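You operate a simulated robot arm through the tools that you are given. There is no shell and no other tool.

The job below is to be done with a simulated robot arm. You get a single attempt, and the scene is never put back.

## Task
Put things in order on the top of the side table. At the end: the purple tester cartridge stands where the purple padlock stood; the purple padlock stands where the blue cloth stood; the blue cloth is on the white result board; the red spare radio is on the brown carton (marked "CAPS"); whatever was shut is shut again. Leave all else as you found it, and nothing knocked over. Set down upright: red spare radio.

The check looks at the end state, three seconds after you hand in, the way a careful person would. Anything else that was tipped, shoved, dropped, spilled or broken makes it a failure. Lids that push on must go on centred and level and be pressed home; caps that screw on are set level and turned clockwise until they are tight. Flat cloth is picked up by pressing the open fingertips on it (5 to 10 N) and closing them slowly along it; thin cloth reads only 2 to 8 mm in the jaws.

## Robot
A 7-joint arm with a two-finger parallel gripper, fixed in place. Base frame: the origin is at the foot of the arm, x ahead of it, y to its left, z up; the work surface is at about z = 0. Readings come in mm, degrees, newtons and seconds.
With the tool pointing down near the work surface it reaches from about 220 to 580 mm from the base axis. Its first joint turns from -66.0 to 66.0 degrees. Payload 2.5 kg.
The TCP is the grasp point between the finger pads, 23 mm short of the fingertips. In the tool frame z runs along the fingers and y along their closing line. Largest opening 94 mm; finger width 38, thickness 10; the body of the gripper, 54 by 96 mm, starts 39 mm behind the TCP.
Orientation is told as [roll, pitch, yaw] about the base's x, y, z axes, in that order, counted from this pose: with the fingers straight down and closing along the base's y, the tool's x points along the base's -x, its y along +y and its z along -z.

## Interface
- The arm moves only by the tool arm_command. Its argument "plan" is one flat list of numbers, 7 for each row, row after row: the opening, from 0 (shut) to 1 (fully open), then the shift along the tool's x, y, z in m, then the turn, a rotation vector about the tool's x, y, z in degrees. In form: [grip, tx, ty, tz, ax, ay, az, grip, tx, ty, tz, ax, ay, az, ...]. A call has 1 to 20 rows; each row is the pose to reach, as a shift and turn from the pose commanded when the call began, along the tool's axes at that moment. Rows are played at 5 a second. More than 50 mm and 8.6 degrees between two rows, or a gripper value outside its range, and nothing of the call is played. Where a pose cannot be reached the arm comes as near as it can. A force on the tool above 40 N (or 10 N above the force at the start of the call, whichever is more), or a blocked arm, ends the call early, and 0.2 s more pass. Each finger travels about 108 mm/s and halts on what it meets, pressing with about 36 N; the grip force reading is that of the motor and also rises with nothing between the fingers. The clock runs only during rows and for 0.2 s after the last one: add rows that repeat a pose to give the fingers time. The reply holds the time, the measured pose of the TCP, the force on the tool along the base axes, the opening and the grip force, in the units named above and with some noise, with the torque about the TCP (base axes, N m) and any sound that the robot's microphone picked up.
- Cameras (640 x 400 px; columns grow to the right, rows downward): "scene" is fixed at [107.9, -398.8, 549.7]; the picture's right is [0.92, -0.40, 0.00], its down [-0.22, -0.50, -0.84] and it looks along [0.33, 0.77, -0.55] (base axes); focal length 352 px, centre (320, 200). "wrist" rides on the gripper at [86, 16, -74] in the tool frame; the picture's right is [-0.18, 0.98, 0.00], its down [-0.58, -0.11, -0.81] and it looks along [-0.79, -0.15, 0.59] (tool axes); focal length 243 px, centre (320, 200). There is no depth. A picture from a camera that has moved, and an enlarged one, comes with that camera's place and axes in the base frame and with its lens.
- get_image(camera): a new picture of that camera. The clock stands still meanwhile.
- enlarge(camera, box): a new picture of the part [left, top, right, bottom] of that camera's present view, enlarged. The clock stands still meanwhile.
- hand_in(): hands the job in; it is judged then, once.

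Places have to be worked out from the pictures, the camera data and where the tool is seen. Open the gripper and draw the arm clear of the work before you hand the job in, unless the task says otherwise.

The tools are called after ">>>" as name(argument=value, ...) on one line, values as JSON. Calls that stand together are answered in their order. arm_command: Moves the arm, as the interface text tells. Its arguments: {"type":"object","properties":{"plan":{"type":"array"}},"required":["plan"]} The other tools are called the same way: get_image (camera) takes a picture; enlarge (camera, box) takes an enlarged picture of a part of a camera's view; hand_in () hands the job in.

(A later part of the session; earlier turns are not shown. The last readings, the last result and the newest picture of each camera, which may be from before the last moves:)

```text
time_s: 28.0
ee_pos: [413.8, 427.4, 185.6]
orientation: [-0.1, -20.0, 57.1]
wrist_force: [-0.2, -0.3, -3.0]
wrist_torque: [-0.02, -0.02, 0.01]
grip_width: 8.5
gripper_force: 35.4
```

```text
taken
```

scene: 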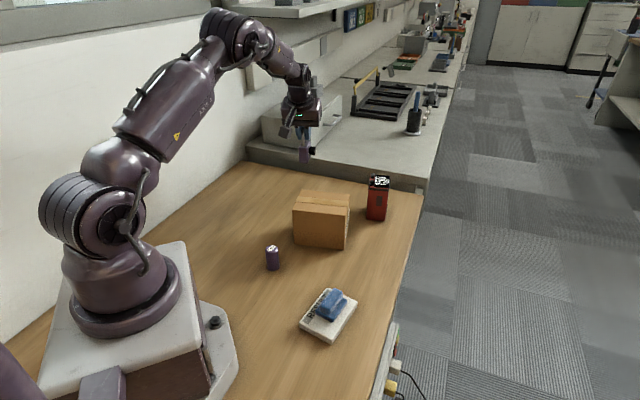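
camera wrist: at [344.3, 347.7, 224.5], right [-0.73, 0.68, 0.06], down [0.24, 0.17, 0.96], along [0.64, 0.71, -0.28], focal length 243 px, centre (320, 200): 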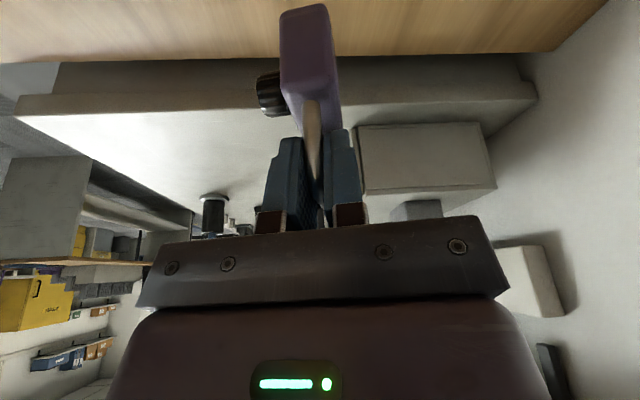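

The padlock hangs upright in the grip. I'll carry it level to above the cloth's old place at (247,316).

>>> arm_command(plan=[0, 0.0293, 0.0132, -0.0107, 0, 0, 0, 0, 0.0585, 0.0263, -0.0213, 0, 0, 0, 0, 0.0878, 0.0395, -0.032, 0, 0, 0, 0, 0.117, 0.0527, -0.0426, 0, 0, 0, 0, 0.1463, 0.0658, -0.0533, 0, 0, 0, 0, 0.1755, 0.079, -0.0639, 0, 0, 0, 0, 0.1755, 0.079, -0.0639, 0, 0, 0, 0, 0.1755, 0.079, -0.0639, 0, 0, 0])

>>> get_image(camera="wrist")

>>> get_image(camera="scene")

```text
time_s: 29.8
ee_pos: [247.1, 316.0, 185.9]
orientation: [0.0, -20.0, 57.1]
wrist_force: [0.2, 0.1, -3.4]
wrist_torque: [-0.02, 0.01, -0.01]
grip_width: 8.6
gripper_force: 35.7
```

```text
taken
camera wrist: at [175.6, 235.8, 224.7], right [-0.73, 0.68, 0.06], down [0.24, 0.17, 0.96], along [0.64, 0.71, -0.28], focal length 243 px, centre (320, 200)
```

wrist: 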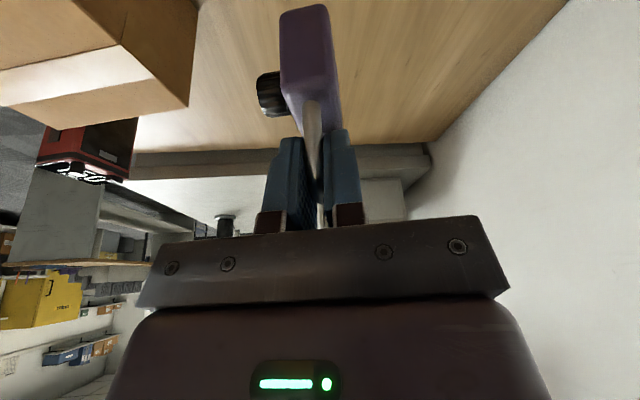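

```text
taken
```

scene: 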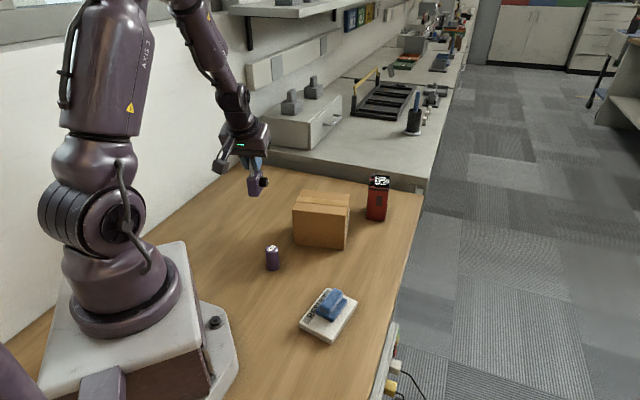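

I'm above the spot. I'll lower to about 3 mm above the table.

>>> arm_command(plan=[0, 0.0103, 0, 0.0282, 0, 0, 0, 0, 0.0205, 0, 0.0564, 0, 0, 0, 0, 0.0291, 0, 0.0799, 0, 0, 0, 0, 0.0325, 0, 0.0893, 0, 0, 0, 0, 0.0332, 0, 0.0912, 0, 0, 0, 0, 0.0332, 0, 0.0912, 0, 0, 0])

>>> enlarge(camera="scene", box=[220, 170, 310, 260])

>>> enlarge(camera="wrist", box=[220, 0, 420, 240])

```text
time_s: 31.2
ee_pos: [247.3, 316.2, 88.3]
orientation: [0.1, -20.0, 57.0]
wrist_force: [-0.2, 0.8, -3.7]
wrist_torque: [-0.01, 0.02, 0.01]
grip_width: 8.3
gripper_force: 36.0
```

```text
4.44 times, centred on (265, 215) of scene
camera zoom: at [107.9, -398.8, 549.7], right [0.92, -0.4, 0.0], down [-0.22, -0.5, -0.84], along [0.33, 0.77, -0.55], focal length 1563 px, centre (564, 133)
```

zoom: 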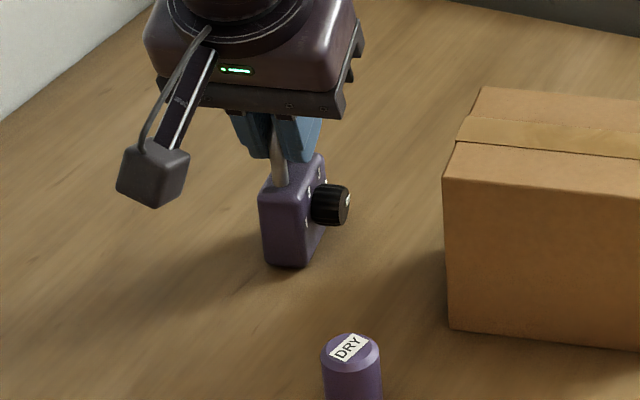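

```text
1.67 times, centred on (320, 120) of wrist
camera zoom: at [175.2, 235.6, 126.7], right [-0.73, 0.68, 0.06], down [0.24, 0.17, 0.96], along [0.64, 0.71, -0.28], focal length 404 px, centre (320, 333)
```

zoom: 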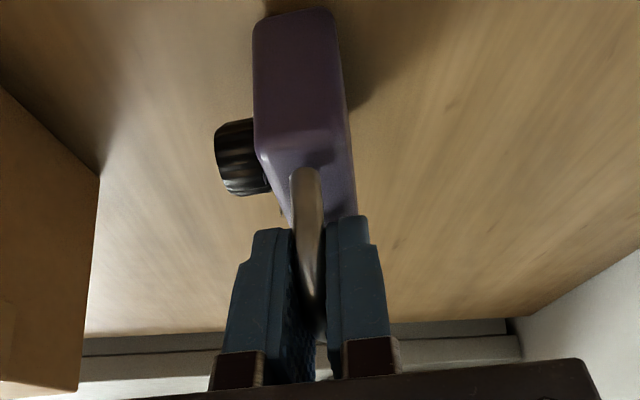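

The padlock hangs straight about 3 mm up. I'll lower in 1 mm steps and watch the force.

>>> arm_command(plan=[0, 0.0003, 0, 0.0009, 0, 0, 0, 0, 0.0007, 0, 0.0019, 0, 0, 0, 0, 0.0009, 0, 0.0024, 0, 0, 0, 0, 0.0009, 0, 0.0024, 0, 0, 0])

```text
time_s: 32.2
ee_pos: [245.6, 316.7, 85.6]
orientation: [-0.1, -19.9, 57.0]
wrist_force: [-1.8, -1.0, 0.1]
wrist_torque: [0.04, 0.0, 0.05]
grip_width: 8.4
gripper_force: 36.4
```

The weight is coming off (-3.7 N to 0 N), so contact has just begun. I'll lower 0.6 mm more to seat it.

>>> arm_command(plan=[0, 0.0001, 0, 0.0003, 0, 0, 0, 0, 0.0002, 0, 0.0006, 0, 0, 0, 0, 0.0002, 0, 0.0006, 0, 0, 0])

```text
time_s: 33.0
ee_pos: [245.4, 316.1, 85.1]
orientation: [0.1, -20.1, 57.0]
wrist_force: [0.4, 0.6, 1.0]
wrist_torque: [0.05, -0.02, 0.0]
grip_width: 8.5
gripper_force: 35.6
```

It is seated, with about 4 N of contact. I'll open slowly, then rise straight up once the fingers are clear of the shackle.

>>> arm_command(plan=[0.11, 0, 0, 0, 0, 0, 0, 0.14, 0, 0, 0, 0, 0, 0, 0.18, 0, 0, 0, 0, 0, 0, 0.24, 0, 0, 0, 0, 0, 0, 0.32, 0, 0, 0, 0, 0, 0, 0.42, 0, 0, 0, 0, 0, 0, 0.5, 0, 0, 0, 0, 0, 0, 0.5, 0, 0, 0, 0, 0, 0])

>>> enlarge(camera="wrist", box=[220, 0, 420, 240])

>>> enlarge(camera="scene", box=[220, 170, 310, 260])

```text
time_s: 34.8
ee_pos: [244.7, 316.1, 84.9]
orientation: [0.0, -20.1, 57.0]
wrist_force: [-0.2, 0.1, 0.6]
wrist_torque: [-0.03, 0.02, 0.0]
grip_width: 47.3
gripper_force: 0.1
```

```text
1.67 times, centred on (320, 120) of wrist
camera zoom: at [174.7, 235.3, 123.6], right [-0.73, 0.68, 0.06], down [0.24, 0.17, 0.96], along [0.64, 0.71, -0.28], focal length 404 px, centre (320, 333)
```

zoom: 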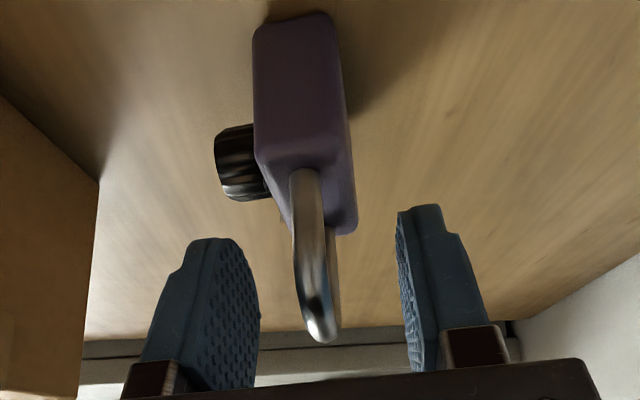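

```text
4.44 times, centred on (265, 215) of scene
camera zoom: at [107.9, -398.8, 549.7], right [0.92, -0.4, 0.0], down [-0.22, -0.5, -0.84], along [0.33, 0.77, -0.55], focal length 1563 px, centre (564, 133)
```

zoom: 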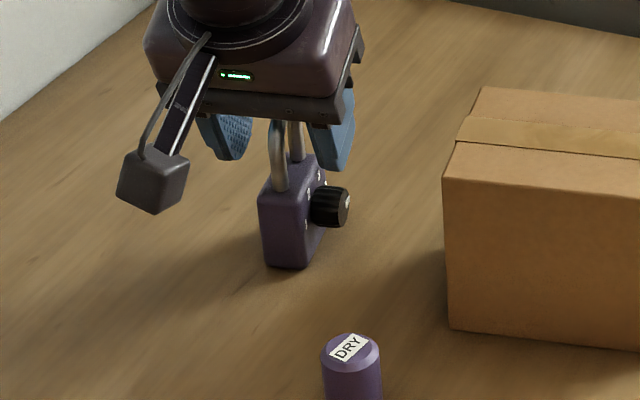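

The padlock stands upright in the cloth's old place. I'll rise straight up 110 mm to clear the shackle.

>>> arm_command(plan=[0.5, -0.0085, 0, -0.0235, 0, 0, 0, 0.5, -0.0171, 0, -0.047, 0, 0, 0, 0.5, -0.0274, 0, -0.0752, 0, 0, 0, 0.5, -0.0376, 0, -0.1034, 0, 0, 0, 0.5, -0.0376, 0, -0.1034, 0, 0, 0])

>>> get_image(camera="scene")

```text
time_s: 36.0
ee_pos: [245.1, 315.9, 195.3]
orientation: [0.0, -20.1, 57.0]
wrist_force: [0.2, 0.7, 0.0]
wrist_torque: [-0.04, 0.01, 0.03]
grip_width: 47.0
gripper_force: 0.2
```

```text
taken
```

scene: 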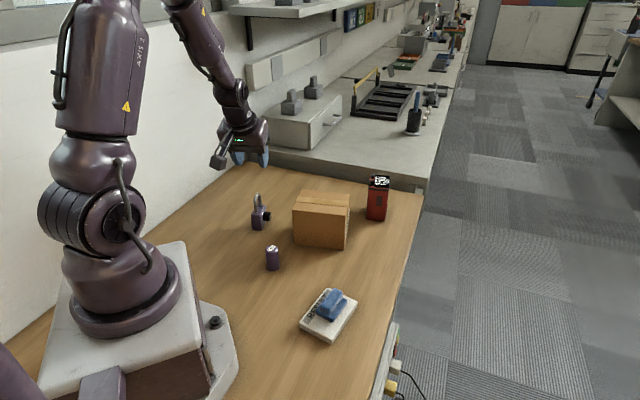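

The padlock stands well. I'll move over near the cartridge and straighten the tool to vertical for a look.

>>> arm_command(plan=[1, 0.0284, -0.0144, -0.0103, 0, 4, 0, 1, 0.0568, -0.0288, -0.0207, 0, 8, 0, 1, 0.0853, -0.0432, -0.031, 0, 12, 0, 1, 0.1137, -0.0576, -0.0414, 0, 16, 0, 1, 0.1421, -0.072, -0.0517, 0, 20, 0, 1, 0.1421, -0.072, -0.0517, 0, 20, 0])

>>> get_image(camera="wrist")

```text
time_s: 37.4
ee_pos: [224.9, 151.1, 191.9]
orientation: [0.0, 0.1, 57.0]
wrist_force: [0.2, -0.5, 0.0]
wrist_torque: [0.01, -0.03, 0.0]
grip_width: 94.3
gripper_force: 0.0
```

```text
taken
camera wrist: at [164.6, 87.7, 265.7], right [-0.72, 0.69, 0.0], down [0.41, 0.43, 0.81], along [0.56, 0.58, -0.59], focal length 243 px, centre (320, 200)
```

wrist: 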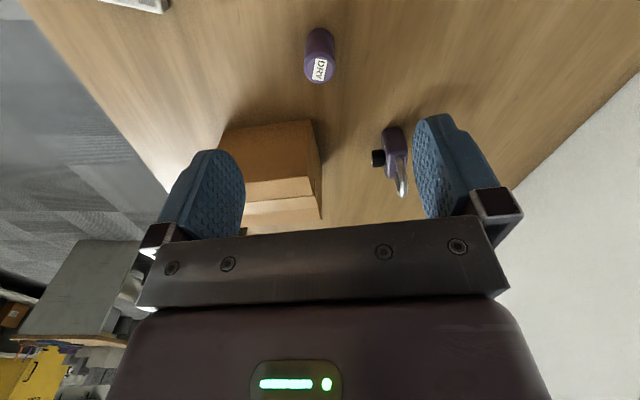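

The cartridge is in view at the top. I'll enlarge it to measure.

>>> enlarge(camera="wrist", box=[280, 10, 360, 100])

>>> enlarge(camera="scene", box=[250, 235, 295, 280])

```text
4.44 times, centred on (320, 55) of wrist
camera zoom: at [164.6, 87.7, 265.7], right [-0.72, 0.69, 0.0], down [0.41, 0.43, 0.81], along [0.56, 0.58, -0.59], focal length 1078 px, centre (320, 844)
```

zoom: 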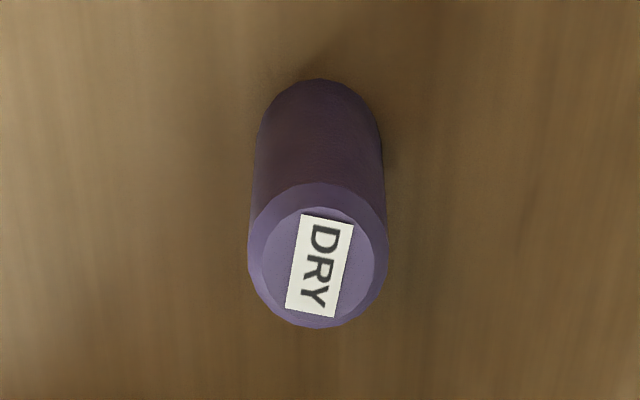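

```text
8.89 times, centred on (272, 258) of scene
camera zoom: at [107.9, -398.8, 549.7], right [0.92, -0.4, 0.0], down [-0.22, -0.5, -0.84], along [0.33, 0.77, -0.55], focal length 3126 px, centre (742, -311)
```

zoom: 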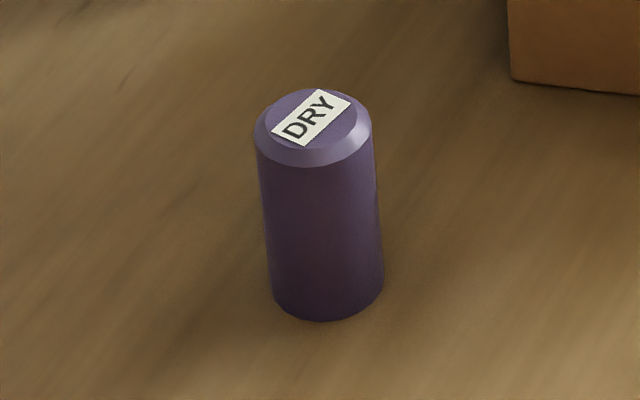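

The cartridge is a plain cylinder about 27 mm across and 54 mm tall, standing at about (233,160). I'll hover above it with a 15° outward tilt, which I'll need for reach at the destination.

>>> arm_command(plan=[0.8, -0.0042, -0.0006, 0.0262, 0, -5, 0, 0.7, -0.0084, -0.0013, 0.0523, 0, -10, 0, 0.7, -0.0126, -0.0019, 0.0785, 0, -15, 0, 0.7, -0.0126, -0.0019, 0.0785, 0, -15, 0, 0.7, -0.0126, -0.0019, 0.0785, 0, -15, 0])

>>> get_image(camera="wrist")

>>> enlarge(camera="scene", box=[220, 190, 320, 290])

```text
time_s: 38.6
ee_pos: [233.3, 159.3, 117.0]
orientation: [-0.1, -15.0, 57.0]
wrist_force: [-0.4, -0.1, 0.3]
wrist_torque: [-0.03, 0.0, 0.02]
grip_width: 65.7
gripper_force: 0.1
```

```text
taken
camera wrist: at [163.8, 82.2, 164.3], right [-0.73, 0.68, 0.05], down [0.28, 0.24, 0.93], along [0.63, 0.69, -0.37], focal length 243 px, centre (320, 200)
```

wrist: 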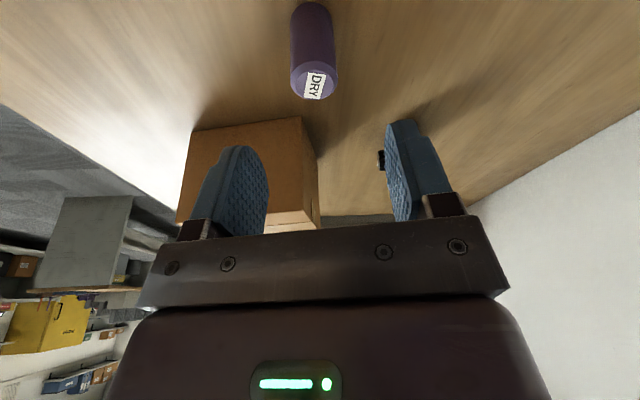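

```text
4.00 times, centred on (270, 240) of scene
camera zoom: at [107.9, -398.8, 549.7], right [0.92, -0.4, 0.0], down [-0.22, -0.5, -0.84], along [0.33, 0.77, -0.55], focal length 1407 px, centre (520, 40)
```

zoom: 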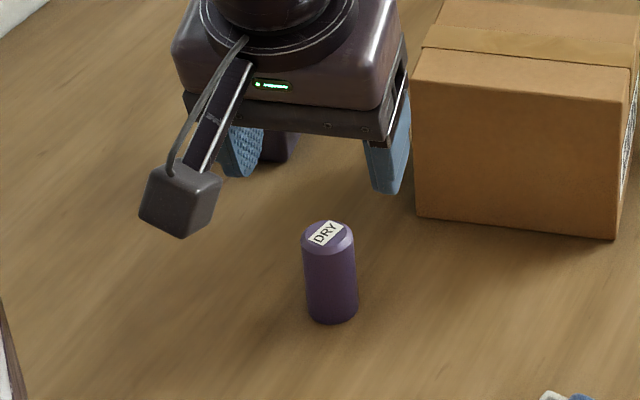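

The fingers straddle the cartridge, aligned to about 1–2 mm. I'll lower to a TCP height of about 40 mm.

>>> arm_command(plan=[0.7, 0.0052, 0.001, 0.0193, 0, 0, 0, 0.7, 0.0104, 0.001, 0.0386, 0, 0, 0, 0.7, 0.0155, 0.001, 0.058, 0, 0, 0, 0.7, 0.0197, 0.001, 0.0734, 0, 0, 0, 0.7, 0.0197, 0.001, 0.0734, 0, 0, 0, 0.7, 0.0197, 0.001, 0.0734, 0, 0, 0])

>>> get_image(camera="wrist")

>>> enlarge(camera="scene", box=[220, 190, 320, 290])

```text
time_s: 40.0
ee_pos: [232.6, 161.0, 41.3]
orientation: [0.0, -15.0, 57.0]
wrist_force: [-0.3, 0.6, -0.9]
wrist_torque: [-0.03, 0.01, 0.0]
grip_width: 65.7
gripper_force: 0.1
```

```text
taken
camera wrist: at [163.0, 83.4, 89.3], right [-0.73, 0.68, 0.05], down [0.28, 0.24, 0.93], along [0.63, 0.69, -0.37], focal length 243 px, centre (320, 200)
```

wrist: 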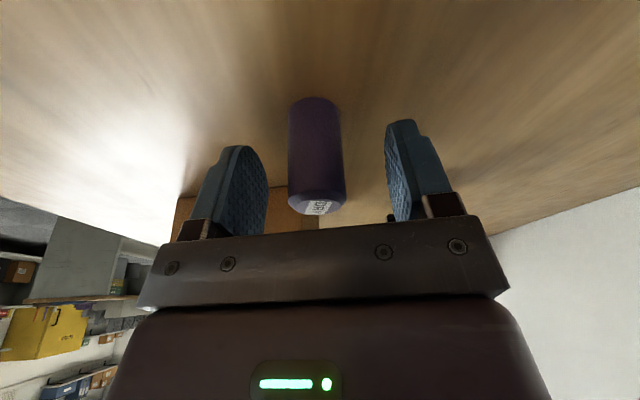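

```text
4.00 times, centred on (270, 240) of scene
camera zoom: at [107.9, -398.8, 549.7], right [0.92, -0.4, 0.0], down [-0.22, -0.5, -0.84], along [0.33, 0.77, -0.55], focal length 1407 px, centre (520, 40)
```

zoom: 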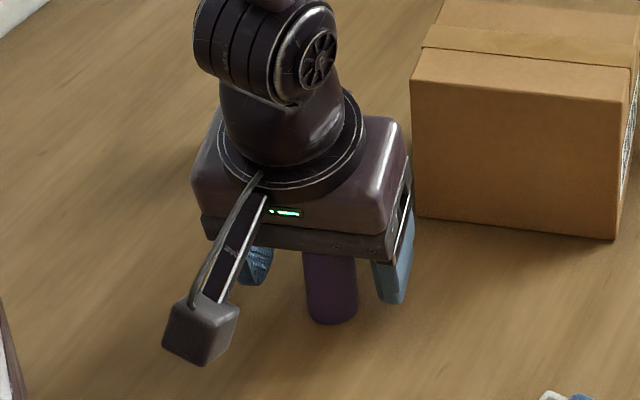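

The cartridge is centred between the pads. I'll close slowly to grip it.

>>> arm_command(plan=[0.55, 0, 0.0015, 0, 0, 0, 0, 0.45, 0, 0.0015, 0, 0, 0, 0, 0.4, 0, 0.0015, 0, 0, 0, 0, 0.36, 0, 0.0015, 0, 0, 0, 0, 0.33, 0, 0.0015, 0, 0, 0, 0, 0.3, 0, 0.0015, 0, 0, 0, 0, 0.27, 0, 0.0015, 0, 0, 0, 0, 0.24, 0, 0.0015, 0, 0, 0, 0, 0.2, 0, 0.0015, 0, 0, 0, 0, 0.15, 0, 0.0015, 0, 0, 0, 0, 0.15, 0, 0.0015, 0, 0, 0, 0])

>>> get_image(camera="wrist")

```text
time_s: 42.4
ee_pos: [230.9, 161.7, 41.5]
orientation: [0.1, -15.0, 57.0]
wrist_force: [-0.5, 0.2, 0.2]
wrist_torque: [0.01, 0.01, 0.0]
grip_width: 26.5
gripper_force: 36.5
```

```text
taken
camera wrist: at [161.5, 83.7, 89.1], right [-0.73, 0.68, 0.05], down [0.28, 0.24, 0.93], along [0.63, 0.69, -0.37], focal length 243 px, centre (320, 200)
```

wrist: 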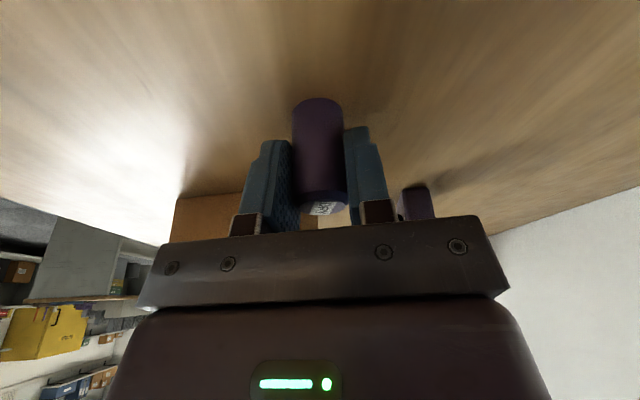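

The cartridge is gripped at 26.5 mm. I'll lift straight up 130 mm.

>>> arm_command(plan=[0.1, -0.0052, 0, -0.0193, 0, 0, 0, 0.1, -0.0142, 0, -0.0531, 0, 0, 0, 0.1, -0.0246, 0, -0.0918, 0, 0, 0, 0.1, -0.0336, 0, -0.1256, 0, 0, 0, 0.1, -0.0336, 0, -0.1256, 0, 0, 0])

>>> get_image(camera="scene")

>>> get_image(camera="wrist")

```text
time_s: 43.6
ee_pos: [228.0, 160.8, 170.7]
orientation: [0.0, -15.0, 57.0]
wrist_force: [-0.5, 0.3, -0.4]
wrist_torque: [-0.02, 0.01, 0.0]
grip_width: 26.4
gripper_force: 36.3
```

```text
taken
```

scene: 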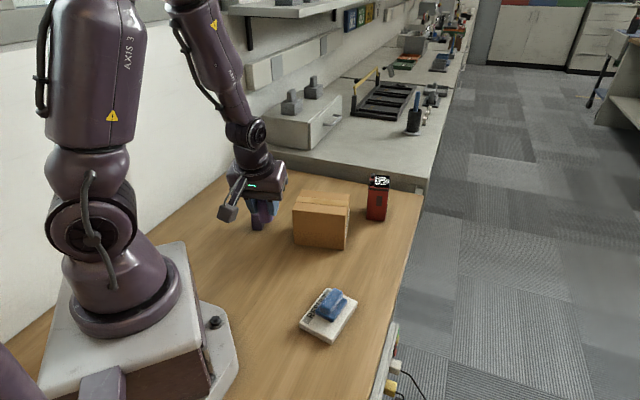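

```text
taken
camera wrist: at [159.5, 83.3, 218.8], right [-0.73, 0.68, 0.05], down [0.28, 0.24, 0.93], along [0.63, 0.69, -0.37], focal length 243 px, centre (320, 200)
```

wrist: 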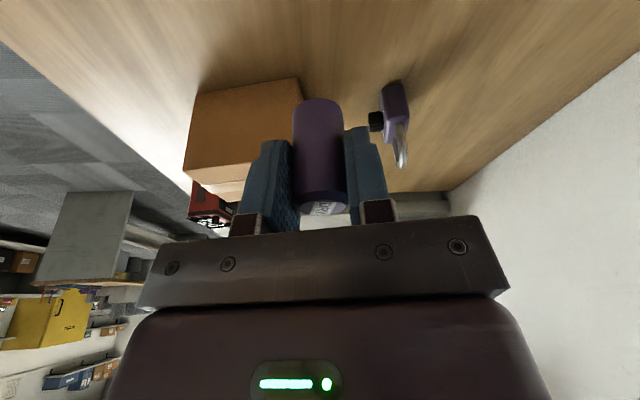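

The cartridge is held upright and the padlock is undisturbed. I'll carry it level over to the padlock's old place at (415,430), well above the carton's height.

>>> arm_command(plan=[0.1, -0.0349, -0.0008, 0.0094, 0, 0, 0, 0.1, -0.0699, -0.0016, 0.0187, 0, 0, 0, 0.1, -0.1048, -0.0025, 0.0281, 0, 0, 0, 0.1, -0.1398, -0.0033, 0.0375, 0, 0, 0, 0.1, -0.1747, -0.0041, 0.0468, 0, 0, 0, 0.1, -0.2097, -0.0049, 0.0562, 0, 0, 0, 0.1, -0.2446, -0.0058, 0.0656, 0, 0, 0, 0.1, -0.2796, -0.0066, 0.0749, 0, 0, 0, 0.1, -0.3145, -0.0074, 0.0843, 0, 0, 0, 0.1, -0.3145, -0.0074, 0.0843, 0, 0, 0, 0.1, -0.3145, -0.0074, 0.0843, 0, 0, 0])

>>> get_image(camera="scene")

>>> get_image(camera="wrist")

```text
time_s: 46.0
ee_pos: [414.9, 430.3, 170.3]
orientation: [0.0, -15.0, 57.0]
wrist_force: [0.9, 0.4, 0.3]
wrist_torque: [-0.03, -0.01, -0.01]
grip_width: 26.3
gripper_force: 36.4
```

```text
taken
```

scene: 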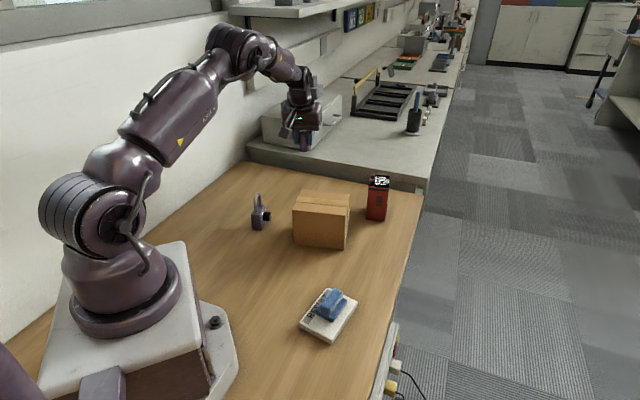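

```text
taken
camera wrist: at [346.3, 352.7, 219.2], right [-0.73, 0.68, 0.05], down [0.28, 0.24, 0.93], along [0.62, 0.69, -0.37], focal length 243 px, centre (320, 200)
```

wrist: 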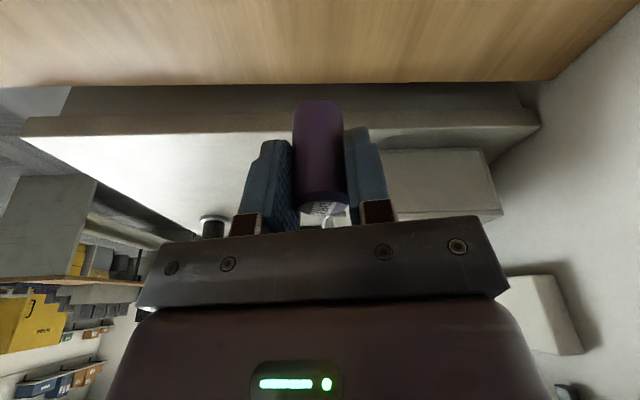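

I'm above the spot. I'll lower to about 4 mm above the table.

>>> arm_command(plan=[0.1, 0.0078, 0, 0.029, 0, 0, 0, 0.1, 0.0155, 0, 0.058, 0, 0, 0, 0.1, 0.0233, 0, 0.0869, 0, 0, 0, 0.1, 0.0298, 0, 0.1111, 0, 0, 0, 0.1, 0.0326, 0, 0.1217, 0, 0, 0, 0.1, 0.0326, 0, 0.1217, 0, 0, 0, 0.1, 0.0326, 0, 0.1217, 0, 0, 0])

>>> enlarge(camera="scene", box=[260, 120, 360, 220])

>>> get_image(camera="wrist")

```text
time_s: 47.6
ee_pos: [412.6, 430.5, 45.0]
orientation: [0.0, -14.9, 57.0]
wrist_force: [0.2, 0.6, -0.4]
wrist_torque: [-0.01, -0.01, 0.01]
grip_width: 26.3
gripper_force: 35.5
```

```text
4.00 times, centred on (310, 170) of scene
camera zoom: at [107.9, -398.8, 549.7], right [0.92, -0.4, 0.0], down [-0.22, -0.5, -0.84], along [0.33, 0.77, -0.55], focal length 1407 px, centre (360, 320)
```

zoom: 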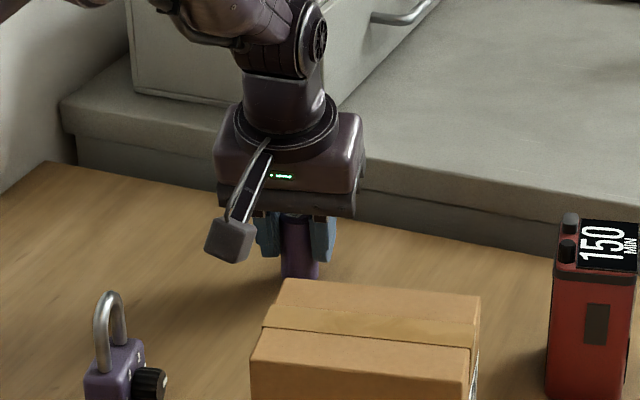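

```text
taken
camera wrist: at [344.6, 353.6, 93.1], right [-0.73, 0.68, 0.05], down [0.28, 0.24, 0.93], along [0.63, 0.69, -0.37], focal length 243 px, centre (320, 200)
```

wrist: 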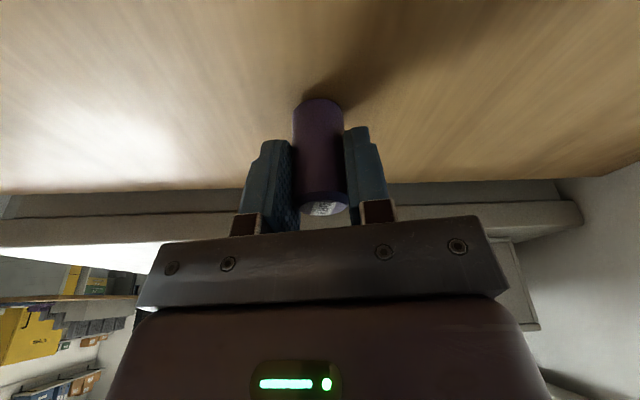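

The cartridge is upright just above the table. I'll lower in 1 mm steps, watching the force.

>>> arm_command(plan=[0.1, 0.0003, 0, 0.001, 0, 0, 0, 0.1, 0.0005, 0, 0.0019, 0, 0, 0, 0.1, 0.0008, 0, 0.0029, 0, 0, 0, 0.1, 0.0008, 0, 0.0029, 0, 0, 0])

```text
time_s: 48.6
ee_pos: [414.3, 427.9, 42.6]
orientation: [0.0, -14.9, 56.9]
wrist_force: [0.4, 1.1, -0.6]
wrist_torque: [-0.01, 0.02, -0.01]
grip_width: 26.4
gripper_force: 35.7
```

No contact yet. I'll continue down 1.5 mm in small steps.

>>> arm_command(plan=[0.1, 0.0001, 0, 0.0005, 0, 0, 0, 0.1, 0.0003, 0, 0.001, 0, 0, 0, 0.1, 0.0004, 0, 0.0014, 0, 0, 0, 0.1, 0.0004, 0, 0.0014, 0, 0, 0])

```text
time_s: 49.6
ee_pos: [415.0, 430.2, 41.3]
orientation: [0.0, -15.1, 57.0]
wrist_force: [-1.1, -0.9, 3.0]
wrist_torque: [-0.03, 0.03, -0.02]
grip_width: 26.2
gripper_force: 36.5
```

There is 3 N of contact, so it is seated. I'll release slowly.

>>> arm_command(plan=[0.29, 0, 0, 0, 0, 0, 0, 0.31, 0, 0, 0, 0, 0, 0, 0.34, 0, 0, 0, 0, 0, 0, 0.38, 0, 0, 0, 0, 0, 0, 0.45, 0, 0, 0, 0, 0, 0, 0.55, 0, 0, 0, 0, 0, 0, 0.6, 0, 0, 0, 0, 0, 0])

>>> get_image(camera="wrist")

>>> enlarge(camera="scene", box=[280, 150, 340, 210])

```text
time_s: 51.2
ee_pos: [414.2, 429.3, 40.5]
orientation: [0.0, -14.9, 57.0]
wrist_force: [0.1, -0.3, -0.2]
wrist_torque: [-0.01, 0.01, 0.04]
grip_width: 56.3
gripper_force: 0.0
```

```text
taken
camera wrist: at [345.6, 352.3, 88.5], right [-0.73, 0.68, 0.05], down [0.28, 0.24, 0.93], along [0.63, 0.69, -0.37], focal length 243 px, centre (320, 200)
```

wrist: 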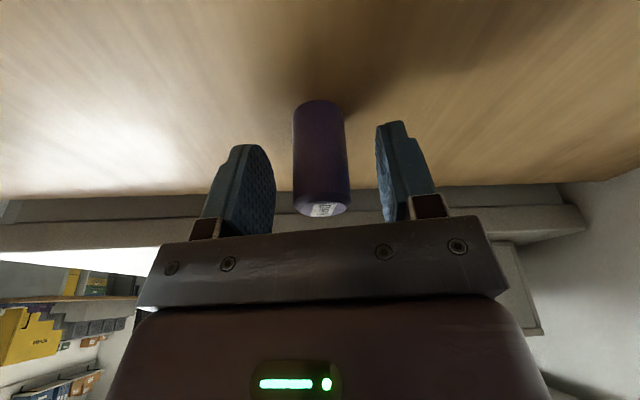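

```text
6.67 times, centred on (310, 180) of scene
camera zoom: at [107.9, -398.8, 549.7], right [0.92, -0.4, 0.0], down [-0.22, -0.5, -0.84], along [0.33, 0.77, -0.55], focal length 2345 px, centre (387, 333)
```

zoom: 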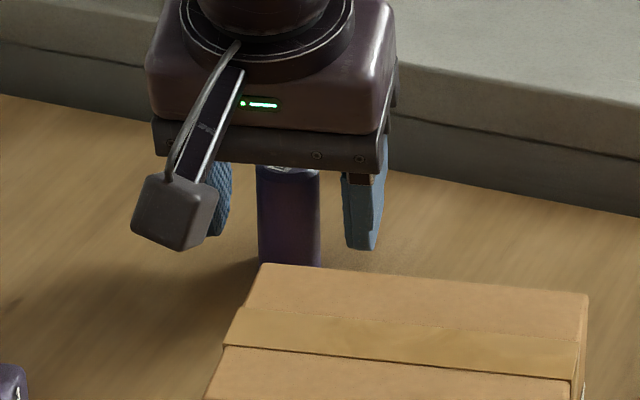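

The cartridge stands free and upright in the padlock's old place. I'll rise straight up.

>>> arm_command(plan=[0.6, -0.0065, 0, -0.0242, 0, 0, 0, 0.6, -0.0142, 0, -0.0531, 0, 0, 0, 0.6, -0.0246, 0, -0.0918, 0, 0, 0, 0.6, -0.0336, 0, -0.1256, 0, 0, 0, 0.6, -0.0336, 0, -0.1256, 0, 0, 0])

>>> get_image(camera="scene")

```text
time_s: 52.4
ee_pos: [412.8, 429.3, 174.7]
orientation: [0.0, -15.0, 57.0]
wrist_force: [-0.1, -1.1, 0.2]
wrist_torque: [0.03, -0.01, 0.01]
grip_width: 56.4
gripper_force: 0.3
```

```text
taken
```

scene: 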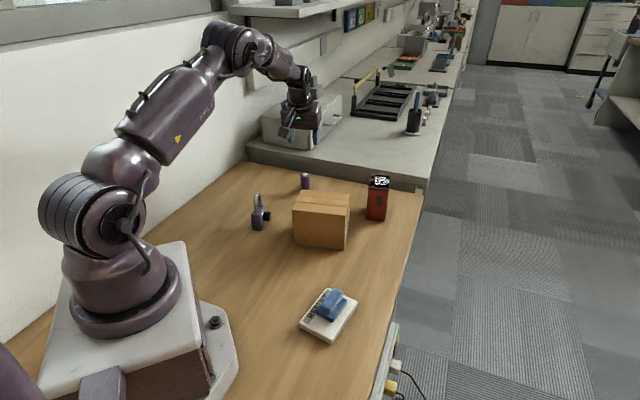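

The cartridge stands well. Now for the radio: I'll move to a viewing pose above and in front of it with the tool vertical.

>>> arm_command(plan=[0.8, 0.0247, -0.0161, -0.017, 0.54, 1.82, 4.1, 1, 0.0495, -0.0323, -0.034, 1.08, 3.65, 8.2, 1, 0.0742, -0.0484, -0.0509, 1.62, 5.47, 12.3, 1, 0.0989, -0.0645, -0.0679, 2.16, 7.29, 16.41, 1, 0.1236, -0.0806, -0.0849, 2.7, 9.11, 20.51, 1, 0.1484, -0.0968, -0.1019, 3.24, 10.94, 24.61, 1, 0.1731, -0.1129, -0.1188, 3.78, 12.76, 28.71, 1, 0.1978, -0.129, -0.1358, 4.32, 14.58, 32.81, 1, 0.1978, -0.129, -0.1358, 4.32, 14.58, 32.81])

>>> get_image(camera="wrist")

```text
time_s: 54.4
ee_pos: [398.8, 166.9, 250.2]
orientation: [0.0, 0.0, 23.9]
wrist_force: [0.2, 0.3, 0.0]
wrist_torque: [0.02, 0.03, 0.0]
grip_width: 93.9
gripper_force: 0.1
```

```text
taken
camera wrist: at [314.5, 147.7, 323.8], right [-0.23, 0.97, 0.0], down [0.58, 0.14, 0.81], along [0.78, 0.19, -0.59], focal length 243 px, centre (320, 200)
```

wrist: 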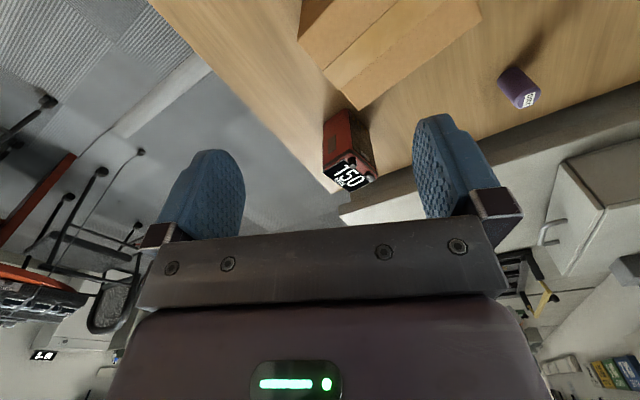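

The radio is in view, standing beyond the carton. I'll enlarge it and the carton.

>>> enlarge(camera="wrist", box=[300, 90, 400, 205])

>>> enlarge(camera="wrist", box=[280, 0, 500, 200])

>>> enlarge(camera="scene", box=[350, 160, 410, 230])

```text
3.48 times, centred on (350, 148) of wrist
camera zoom: at [314.5, 147.7, 323.8], right [-0.23, 0.97, 0.0], down [0.58, 0.14, 0.81], along [0.78, 0.19, -0.59], focal length 844 px, centre (216, 383)
```

zoom: 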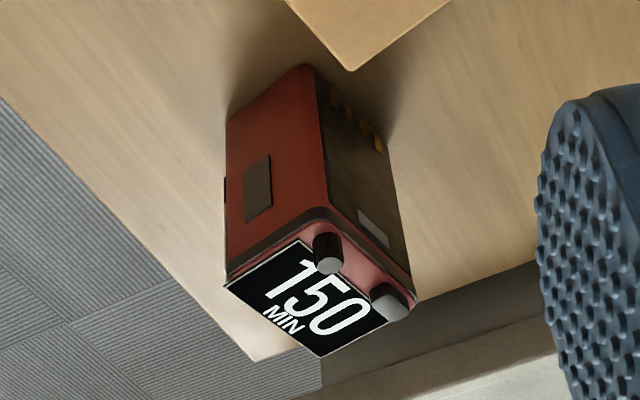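

```text
2.00 times, centred on (390, 100) of wrist
camera zoom: at [314.5, 147.7, 323.8], right [-0.23, 0.97, 0.0], down [0.58, 0.14, 0.81], along [0.78, 0.19, -0.59], focal length 485 px, centre (180, 400)
```

zoom: 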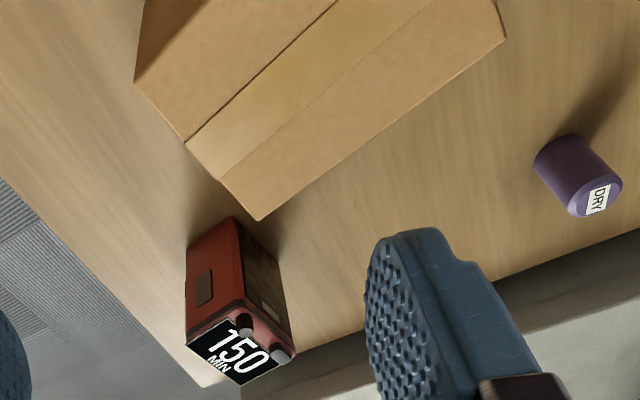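

```text
5.71 times, centred on (380, 195) of scene
camera zoom: at [107.9, -398.8, 549.7], right [0.92, -0.4, 0.0], down [-0.22, -0.5, -0.84], along [0.33, 0.77, -0.55], focal length 2010 px, centre (-23, 229)
```

zoom: 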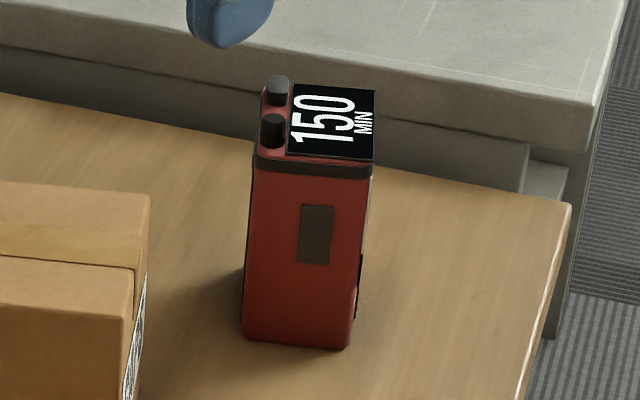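

The radio stands at about (544,246). Its footprint is about 43×59 mm, with edges along -34° and 56°. The case top is near z≈97 and the knobs reach about 110. I'll move to a viewing pose just short of it at yaw 56° with a 20° tilt, to grip across the 43 mm width.

>>> arm_command(plan=[1, -0.0202, -0.0025, 0.0133, -0.93, -3.25, -5.28, 1, -0.0404, -0.0051, 0.0267, -1.86, -6.49, -10.56, 1, -0.0607, -0.0076, 0.04, -2.79, -9.74, -15.84, 1, -0.0809, -0.0101, 0.0533, -3.72, -12.98, -21.11, 1, -0.1011, -0.0127, 0.0667, -4.65, -16.23, -26.39, 1, -0.1213, -0.0152, 0.08, -5.58, -19.47, -31.67, 1, -0.1213, -0.0152, 0.08, -5.58, -19.47, -31.67, 1, -0.1213, -0.0152, 0.08, -5.58, -19.47, -31.67])

>>> get_image(camera="wrist")

>>> get_image(camera="scene")

```text
time_s: 56.2
ee_pos: [517.2, 203.5, 168.5]
orientation: [0.0, -20.0, 56.0]
wrist_force: [-0.5, 0.1, 0.1]
wrist_torque: [0.01, 0.0, -0.02]
grip_width: 93.8
gripper_force: 0.0
```

```text
taken
camera wrist: at [444.4, 125.5, 208.5], right [-0.72, 0.69, 0.06], down [0.24, 0.16, 0.96], along [0.65, 0.7, -0.28], focal length 243 px, centre (320, 200)
```

wrist: 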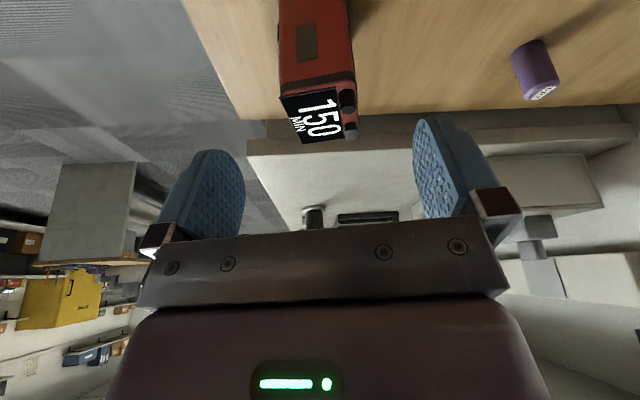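

```text
taken
```

scene: 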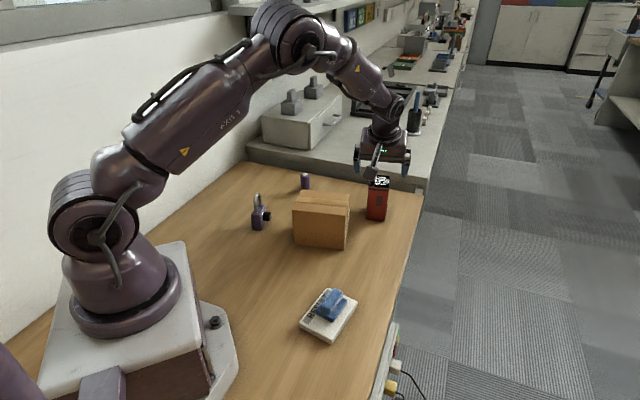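

I'll enlarge the radio in this view to refine its centre and angle to the fingers.

>>> enlarge(camera="wrist", box=[260, 0, 380, 150])

>>> enlarge(camera="scene", box=[340, 120, 430, 230])

```text
2.67 times, centred on (320, 75) of wrist
camera zoom: at [444.4, 125.5, 208.5], right [-0.72, 0.69, 0.06], down [0.24, 0.16, 0.96], along [0.65, 0.7, -0.28], focal length 647 px, centre (320, 533)
```

zoom: 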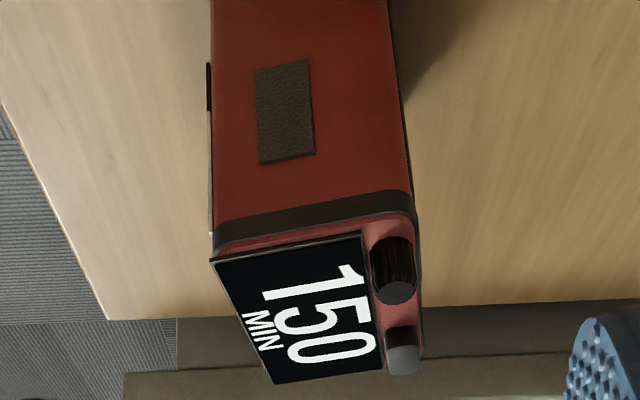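

```text
3.64 times, centred on (385, 175) of scene
camera zoom: at [107.9, -398.8, 549.7], right [0.92, -0.4, 0.0], down [-0.22, -0.5, -0.84], along [0.33, 0.77, -0.55], focal length 1279 px, centre (84, 291)
```

zoom: 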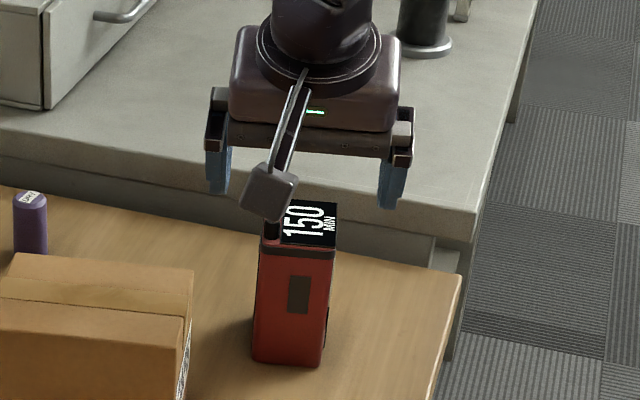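

The radio's near face is square to the fingers and centred within 1 mm sideways, and its centre is 47 mm ahead. I'll go forward at height, then lower part way and check.

>>> arm_command(plan=[1, -0.0221, -0.0003, 0.008, 0, 0, 0, 1, -0.0442, -0.0007, 0.0161, 0, 0, 0, 1, -0.0442, -0.0007, 0.0161, 0, 0, 0, 1, -0.0369, -0.0007, 0.0363, 0, 0, 0, 1, -0.0295, -0.0007, 0.0565, 0, 0, 0, 1, -0.0295, -0.0007, 0.0565, 0, 0, 0, 1, -0.0295, -0.0007, 0.0565, 0, 0, 0])

>>> get_image(camera="wrist")

>>> enlarge(camera="scene", box=[340, 120, 430, 230])

```text
time_s: 57.8
ee_pos: [544.0, 243.3, 128.3]
orientation: [0.0, -20.0, 55.9]
wrist_force: [0.6, -0.8, -0.6]
wrist_torque: [0.01, 0.01, -0.01]
grip_width: 93.8
gripper_force: 0.1
```

```text
taken
camera wrist: at [472.0, 164.4, 166.2], right [-0.72, 0.69, 0.06], down [0.24, 0.16, 0.96], along [0.65, 0.7, -0.28], focal length 243 px, centre (320, 200)
```

wrist: 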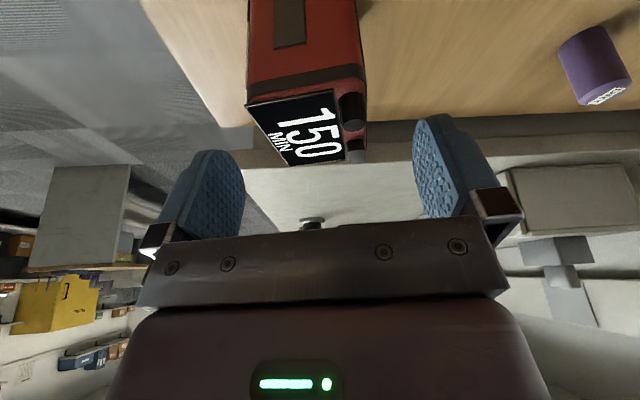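

```text
3.64 times, centred on (385, 175) of scene
camera zoom: at [107.9, -398.8, 549.7], right [0.92, -0.4, 0.0], down [-0.22, -0.5, -0.84], along [0.33, 0.77, -0.55], focal length 1279 px, centre (84, 291)
```

zoom: 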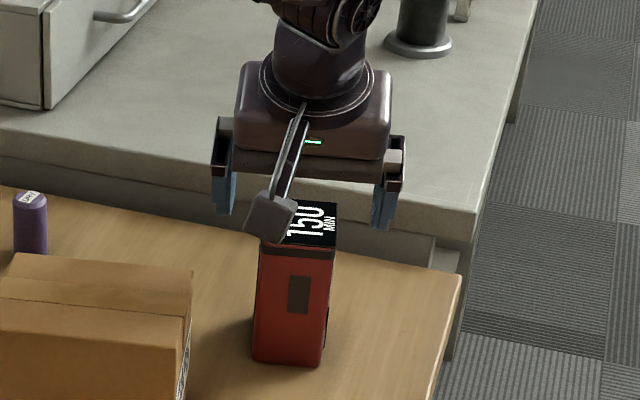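

The fingers straddle the radio, centred in both directions. I'll lower the remaining 43 mm to grip height, z≈84.

>>> arm_command(plan=[1, 0.0044, 0, 0.0122, 0, 0, 0, 1, 0.0088, 0, 0.0244, 0, 0, 0, 1, 0.0123, 0, 0.0338, 0, 0, 0, 1, 0.0147, 0, 0.0404, 0, 0, 0, 1, 0.0147, 0, 0.0404, 0, 0, 0, 1, 0.0147, 0, 0.0404, 0, 0, 0])

>>> get_image(camera="wrist")

>>> enlarge(camera="scene", box=[340, 130, 430, 230])

```text
time_s: 59.2
ee_pos: [542.3, 243.8, 85.1]
orientation: [0.0, -20.0, 55.9]
wrist_force: [-0.1, 0.2, -0.8]
wrist_torque: [0.0, -0.02, 0.01]
grip_width: 94.0
gripper_force: 0.1
```

```text
taken
camera wrist: at [470.2, 164.3, 122.6], right [-0.72, 0.69, 0.06], down [0.24, 0.16, 0.96], along [0.65, 0.7, -0.28], focal length 243 px, centre (320, 200)
```

wrist: 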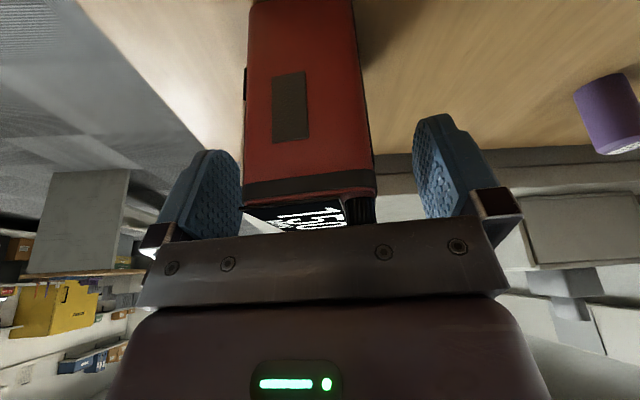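

```text
4.00 times, centred on (385, 180) of scene
camera zoom: at [107.9, -398.8, 549.7], right [0.92, -0.4, 0.0], down [-0.22, -0.5, -0.84], along [0.33, 0.77, -0.55], focal length 1407 px, centre (60, 280)
```

zoom: 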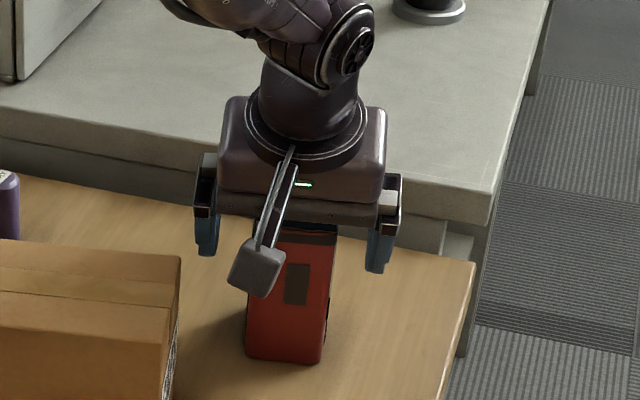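

The fingers are beside the case with no contact force. I'll close slowly on the sides.

>>> arm_command(plan=[0.85, 0, 0, 0, 0, 0, 0, 0.72, 0, 0, 0, 0, 0, 0, 0.64, 0, 0, 0, 0, 0, 0, 0.59, 0, 0, 0, 0, 0, 0, 0.56, 0, 0, 0, 0, 0, 0, 0.53, 0, 0, 0, 0, 0, 0, 0.5, 0, 0, 0, 0, 0, 0, 0.47, 0, 0, 0, 0, 0, 0, 0.44, 0, 0, 0, 0, 0, 0, 0.4, 0, 0, 0, 0, 0, 0, 0.35, 0, 0, 0, 0, 0, 0, 0.3, 0, 0, 0, 0, 0, 0, 0.3, 0, 0, 0, 0, 0, 0])

>>> get_image(camera="wrist")

>>> enlarge(camera="scene", box=[340, 130, 430, 230])

```text
time_s: 62.0
ee_pos: [542.6, 244.0, 84.7]
orientation: [0.1, -20.0, 56.0]
wrist_force: [1.6, -0.2, 0.5]
wrist_torque: [0.01, -0.09, -0.03]
grip_width: 49.9
gripper_force: 36.2
```

```text
taken
camera wrist: at [470.3, 164.3, 122.7], right [-0.72, 0.69, 0.06], down [0.24, 0.16, 0.96], along [0.65, 0.7, -0.28], focal length 243 px, centre (320, 200)
```

wrist: 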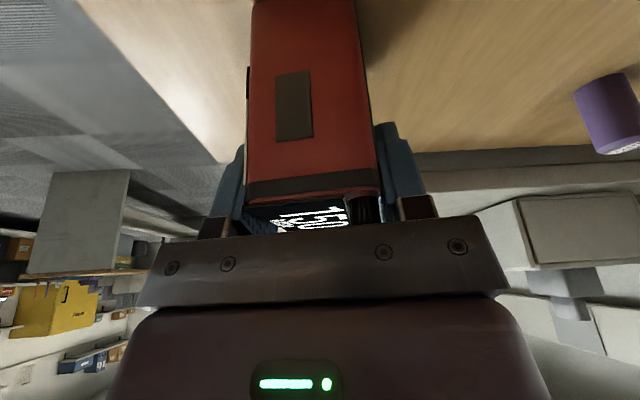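

```text
4.00 times, centred on (385, 180) of scene
camera zoom: at [107.9, -398.8, 549.7], right [0.92, -0.4, 0.0], down [-0.22, -0.5, -0.84], along [0.33, 0.77, -0.55], focal length 1407 px, centre (60, 280)
```

zoom: 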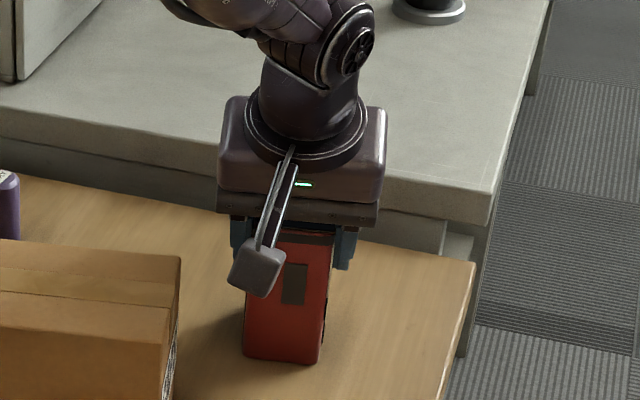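

The radio is gripped at 49.9 mm. I'll lift straight up, slowly at first.

>>> arm_command(plan=[0.3, -0.0034, 0, -0.0094, 0, 0, 0, 0.3, -0.0103, 0, -0.0282, 0, 0, 0, 0.3, -0.0205, 0, -0.0564, 0, 0, 0, 0.3, -0.0325, 0, -0.0893, 0, 0, 0, 0.3, -0.0445, 0, -0.1222, 0, 0, 0, 0.3, -0.0445, 0, -0.1222, 0, 0, 0])

>>> get_image(camera="wrist")

>>> get_image(camera="scene")

```text
time_s: 63.4
ee_pos: [544.2, 243.0, 215.7]
orientation: [0.0, -20.0, 55.9]
wrist_force: [-0.2, -0.4, -2.9]
wrist_torque: [-0.03, 0.02, 0.01]
grip_width: 49.7
gripper_force: 36.6
```

```text
taken
camera wrist: at [472.0, 163.5, 254.2], right [-0.72, 0.69, 0.06], down [0.24, 0.16, 0.96], along [0.65, 0.7, -0.29], focal length 243 px, centre (320, 200)
```

wrist: 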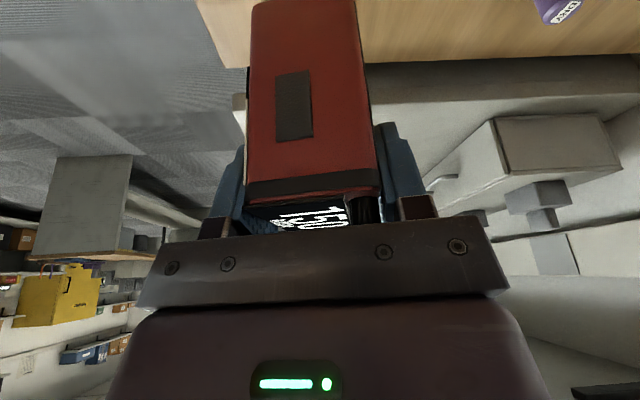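

```text
taken
```

scene: 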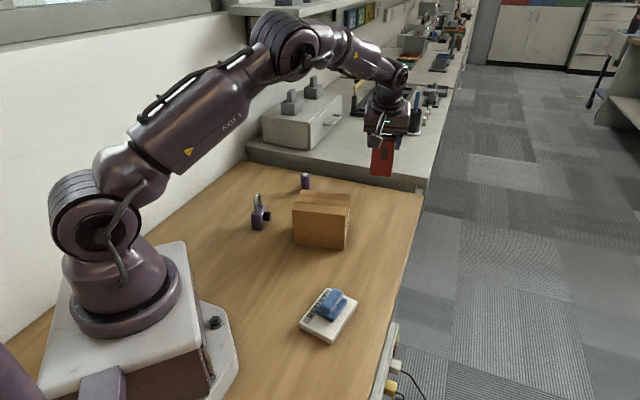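

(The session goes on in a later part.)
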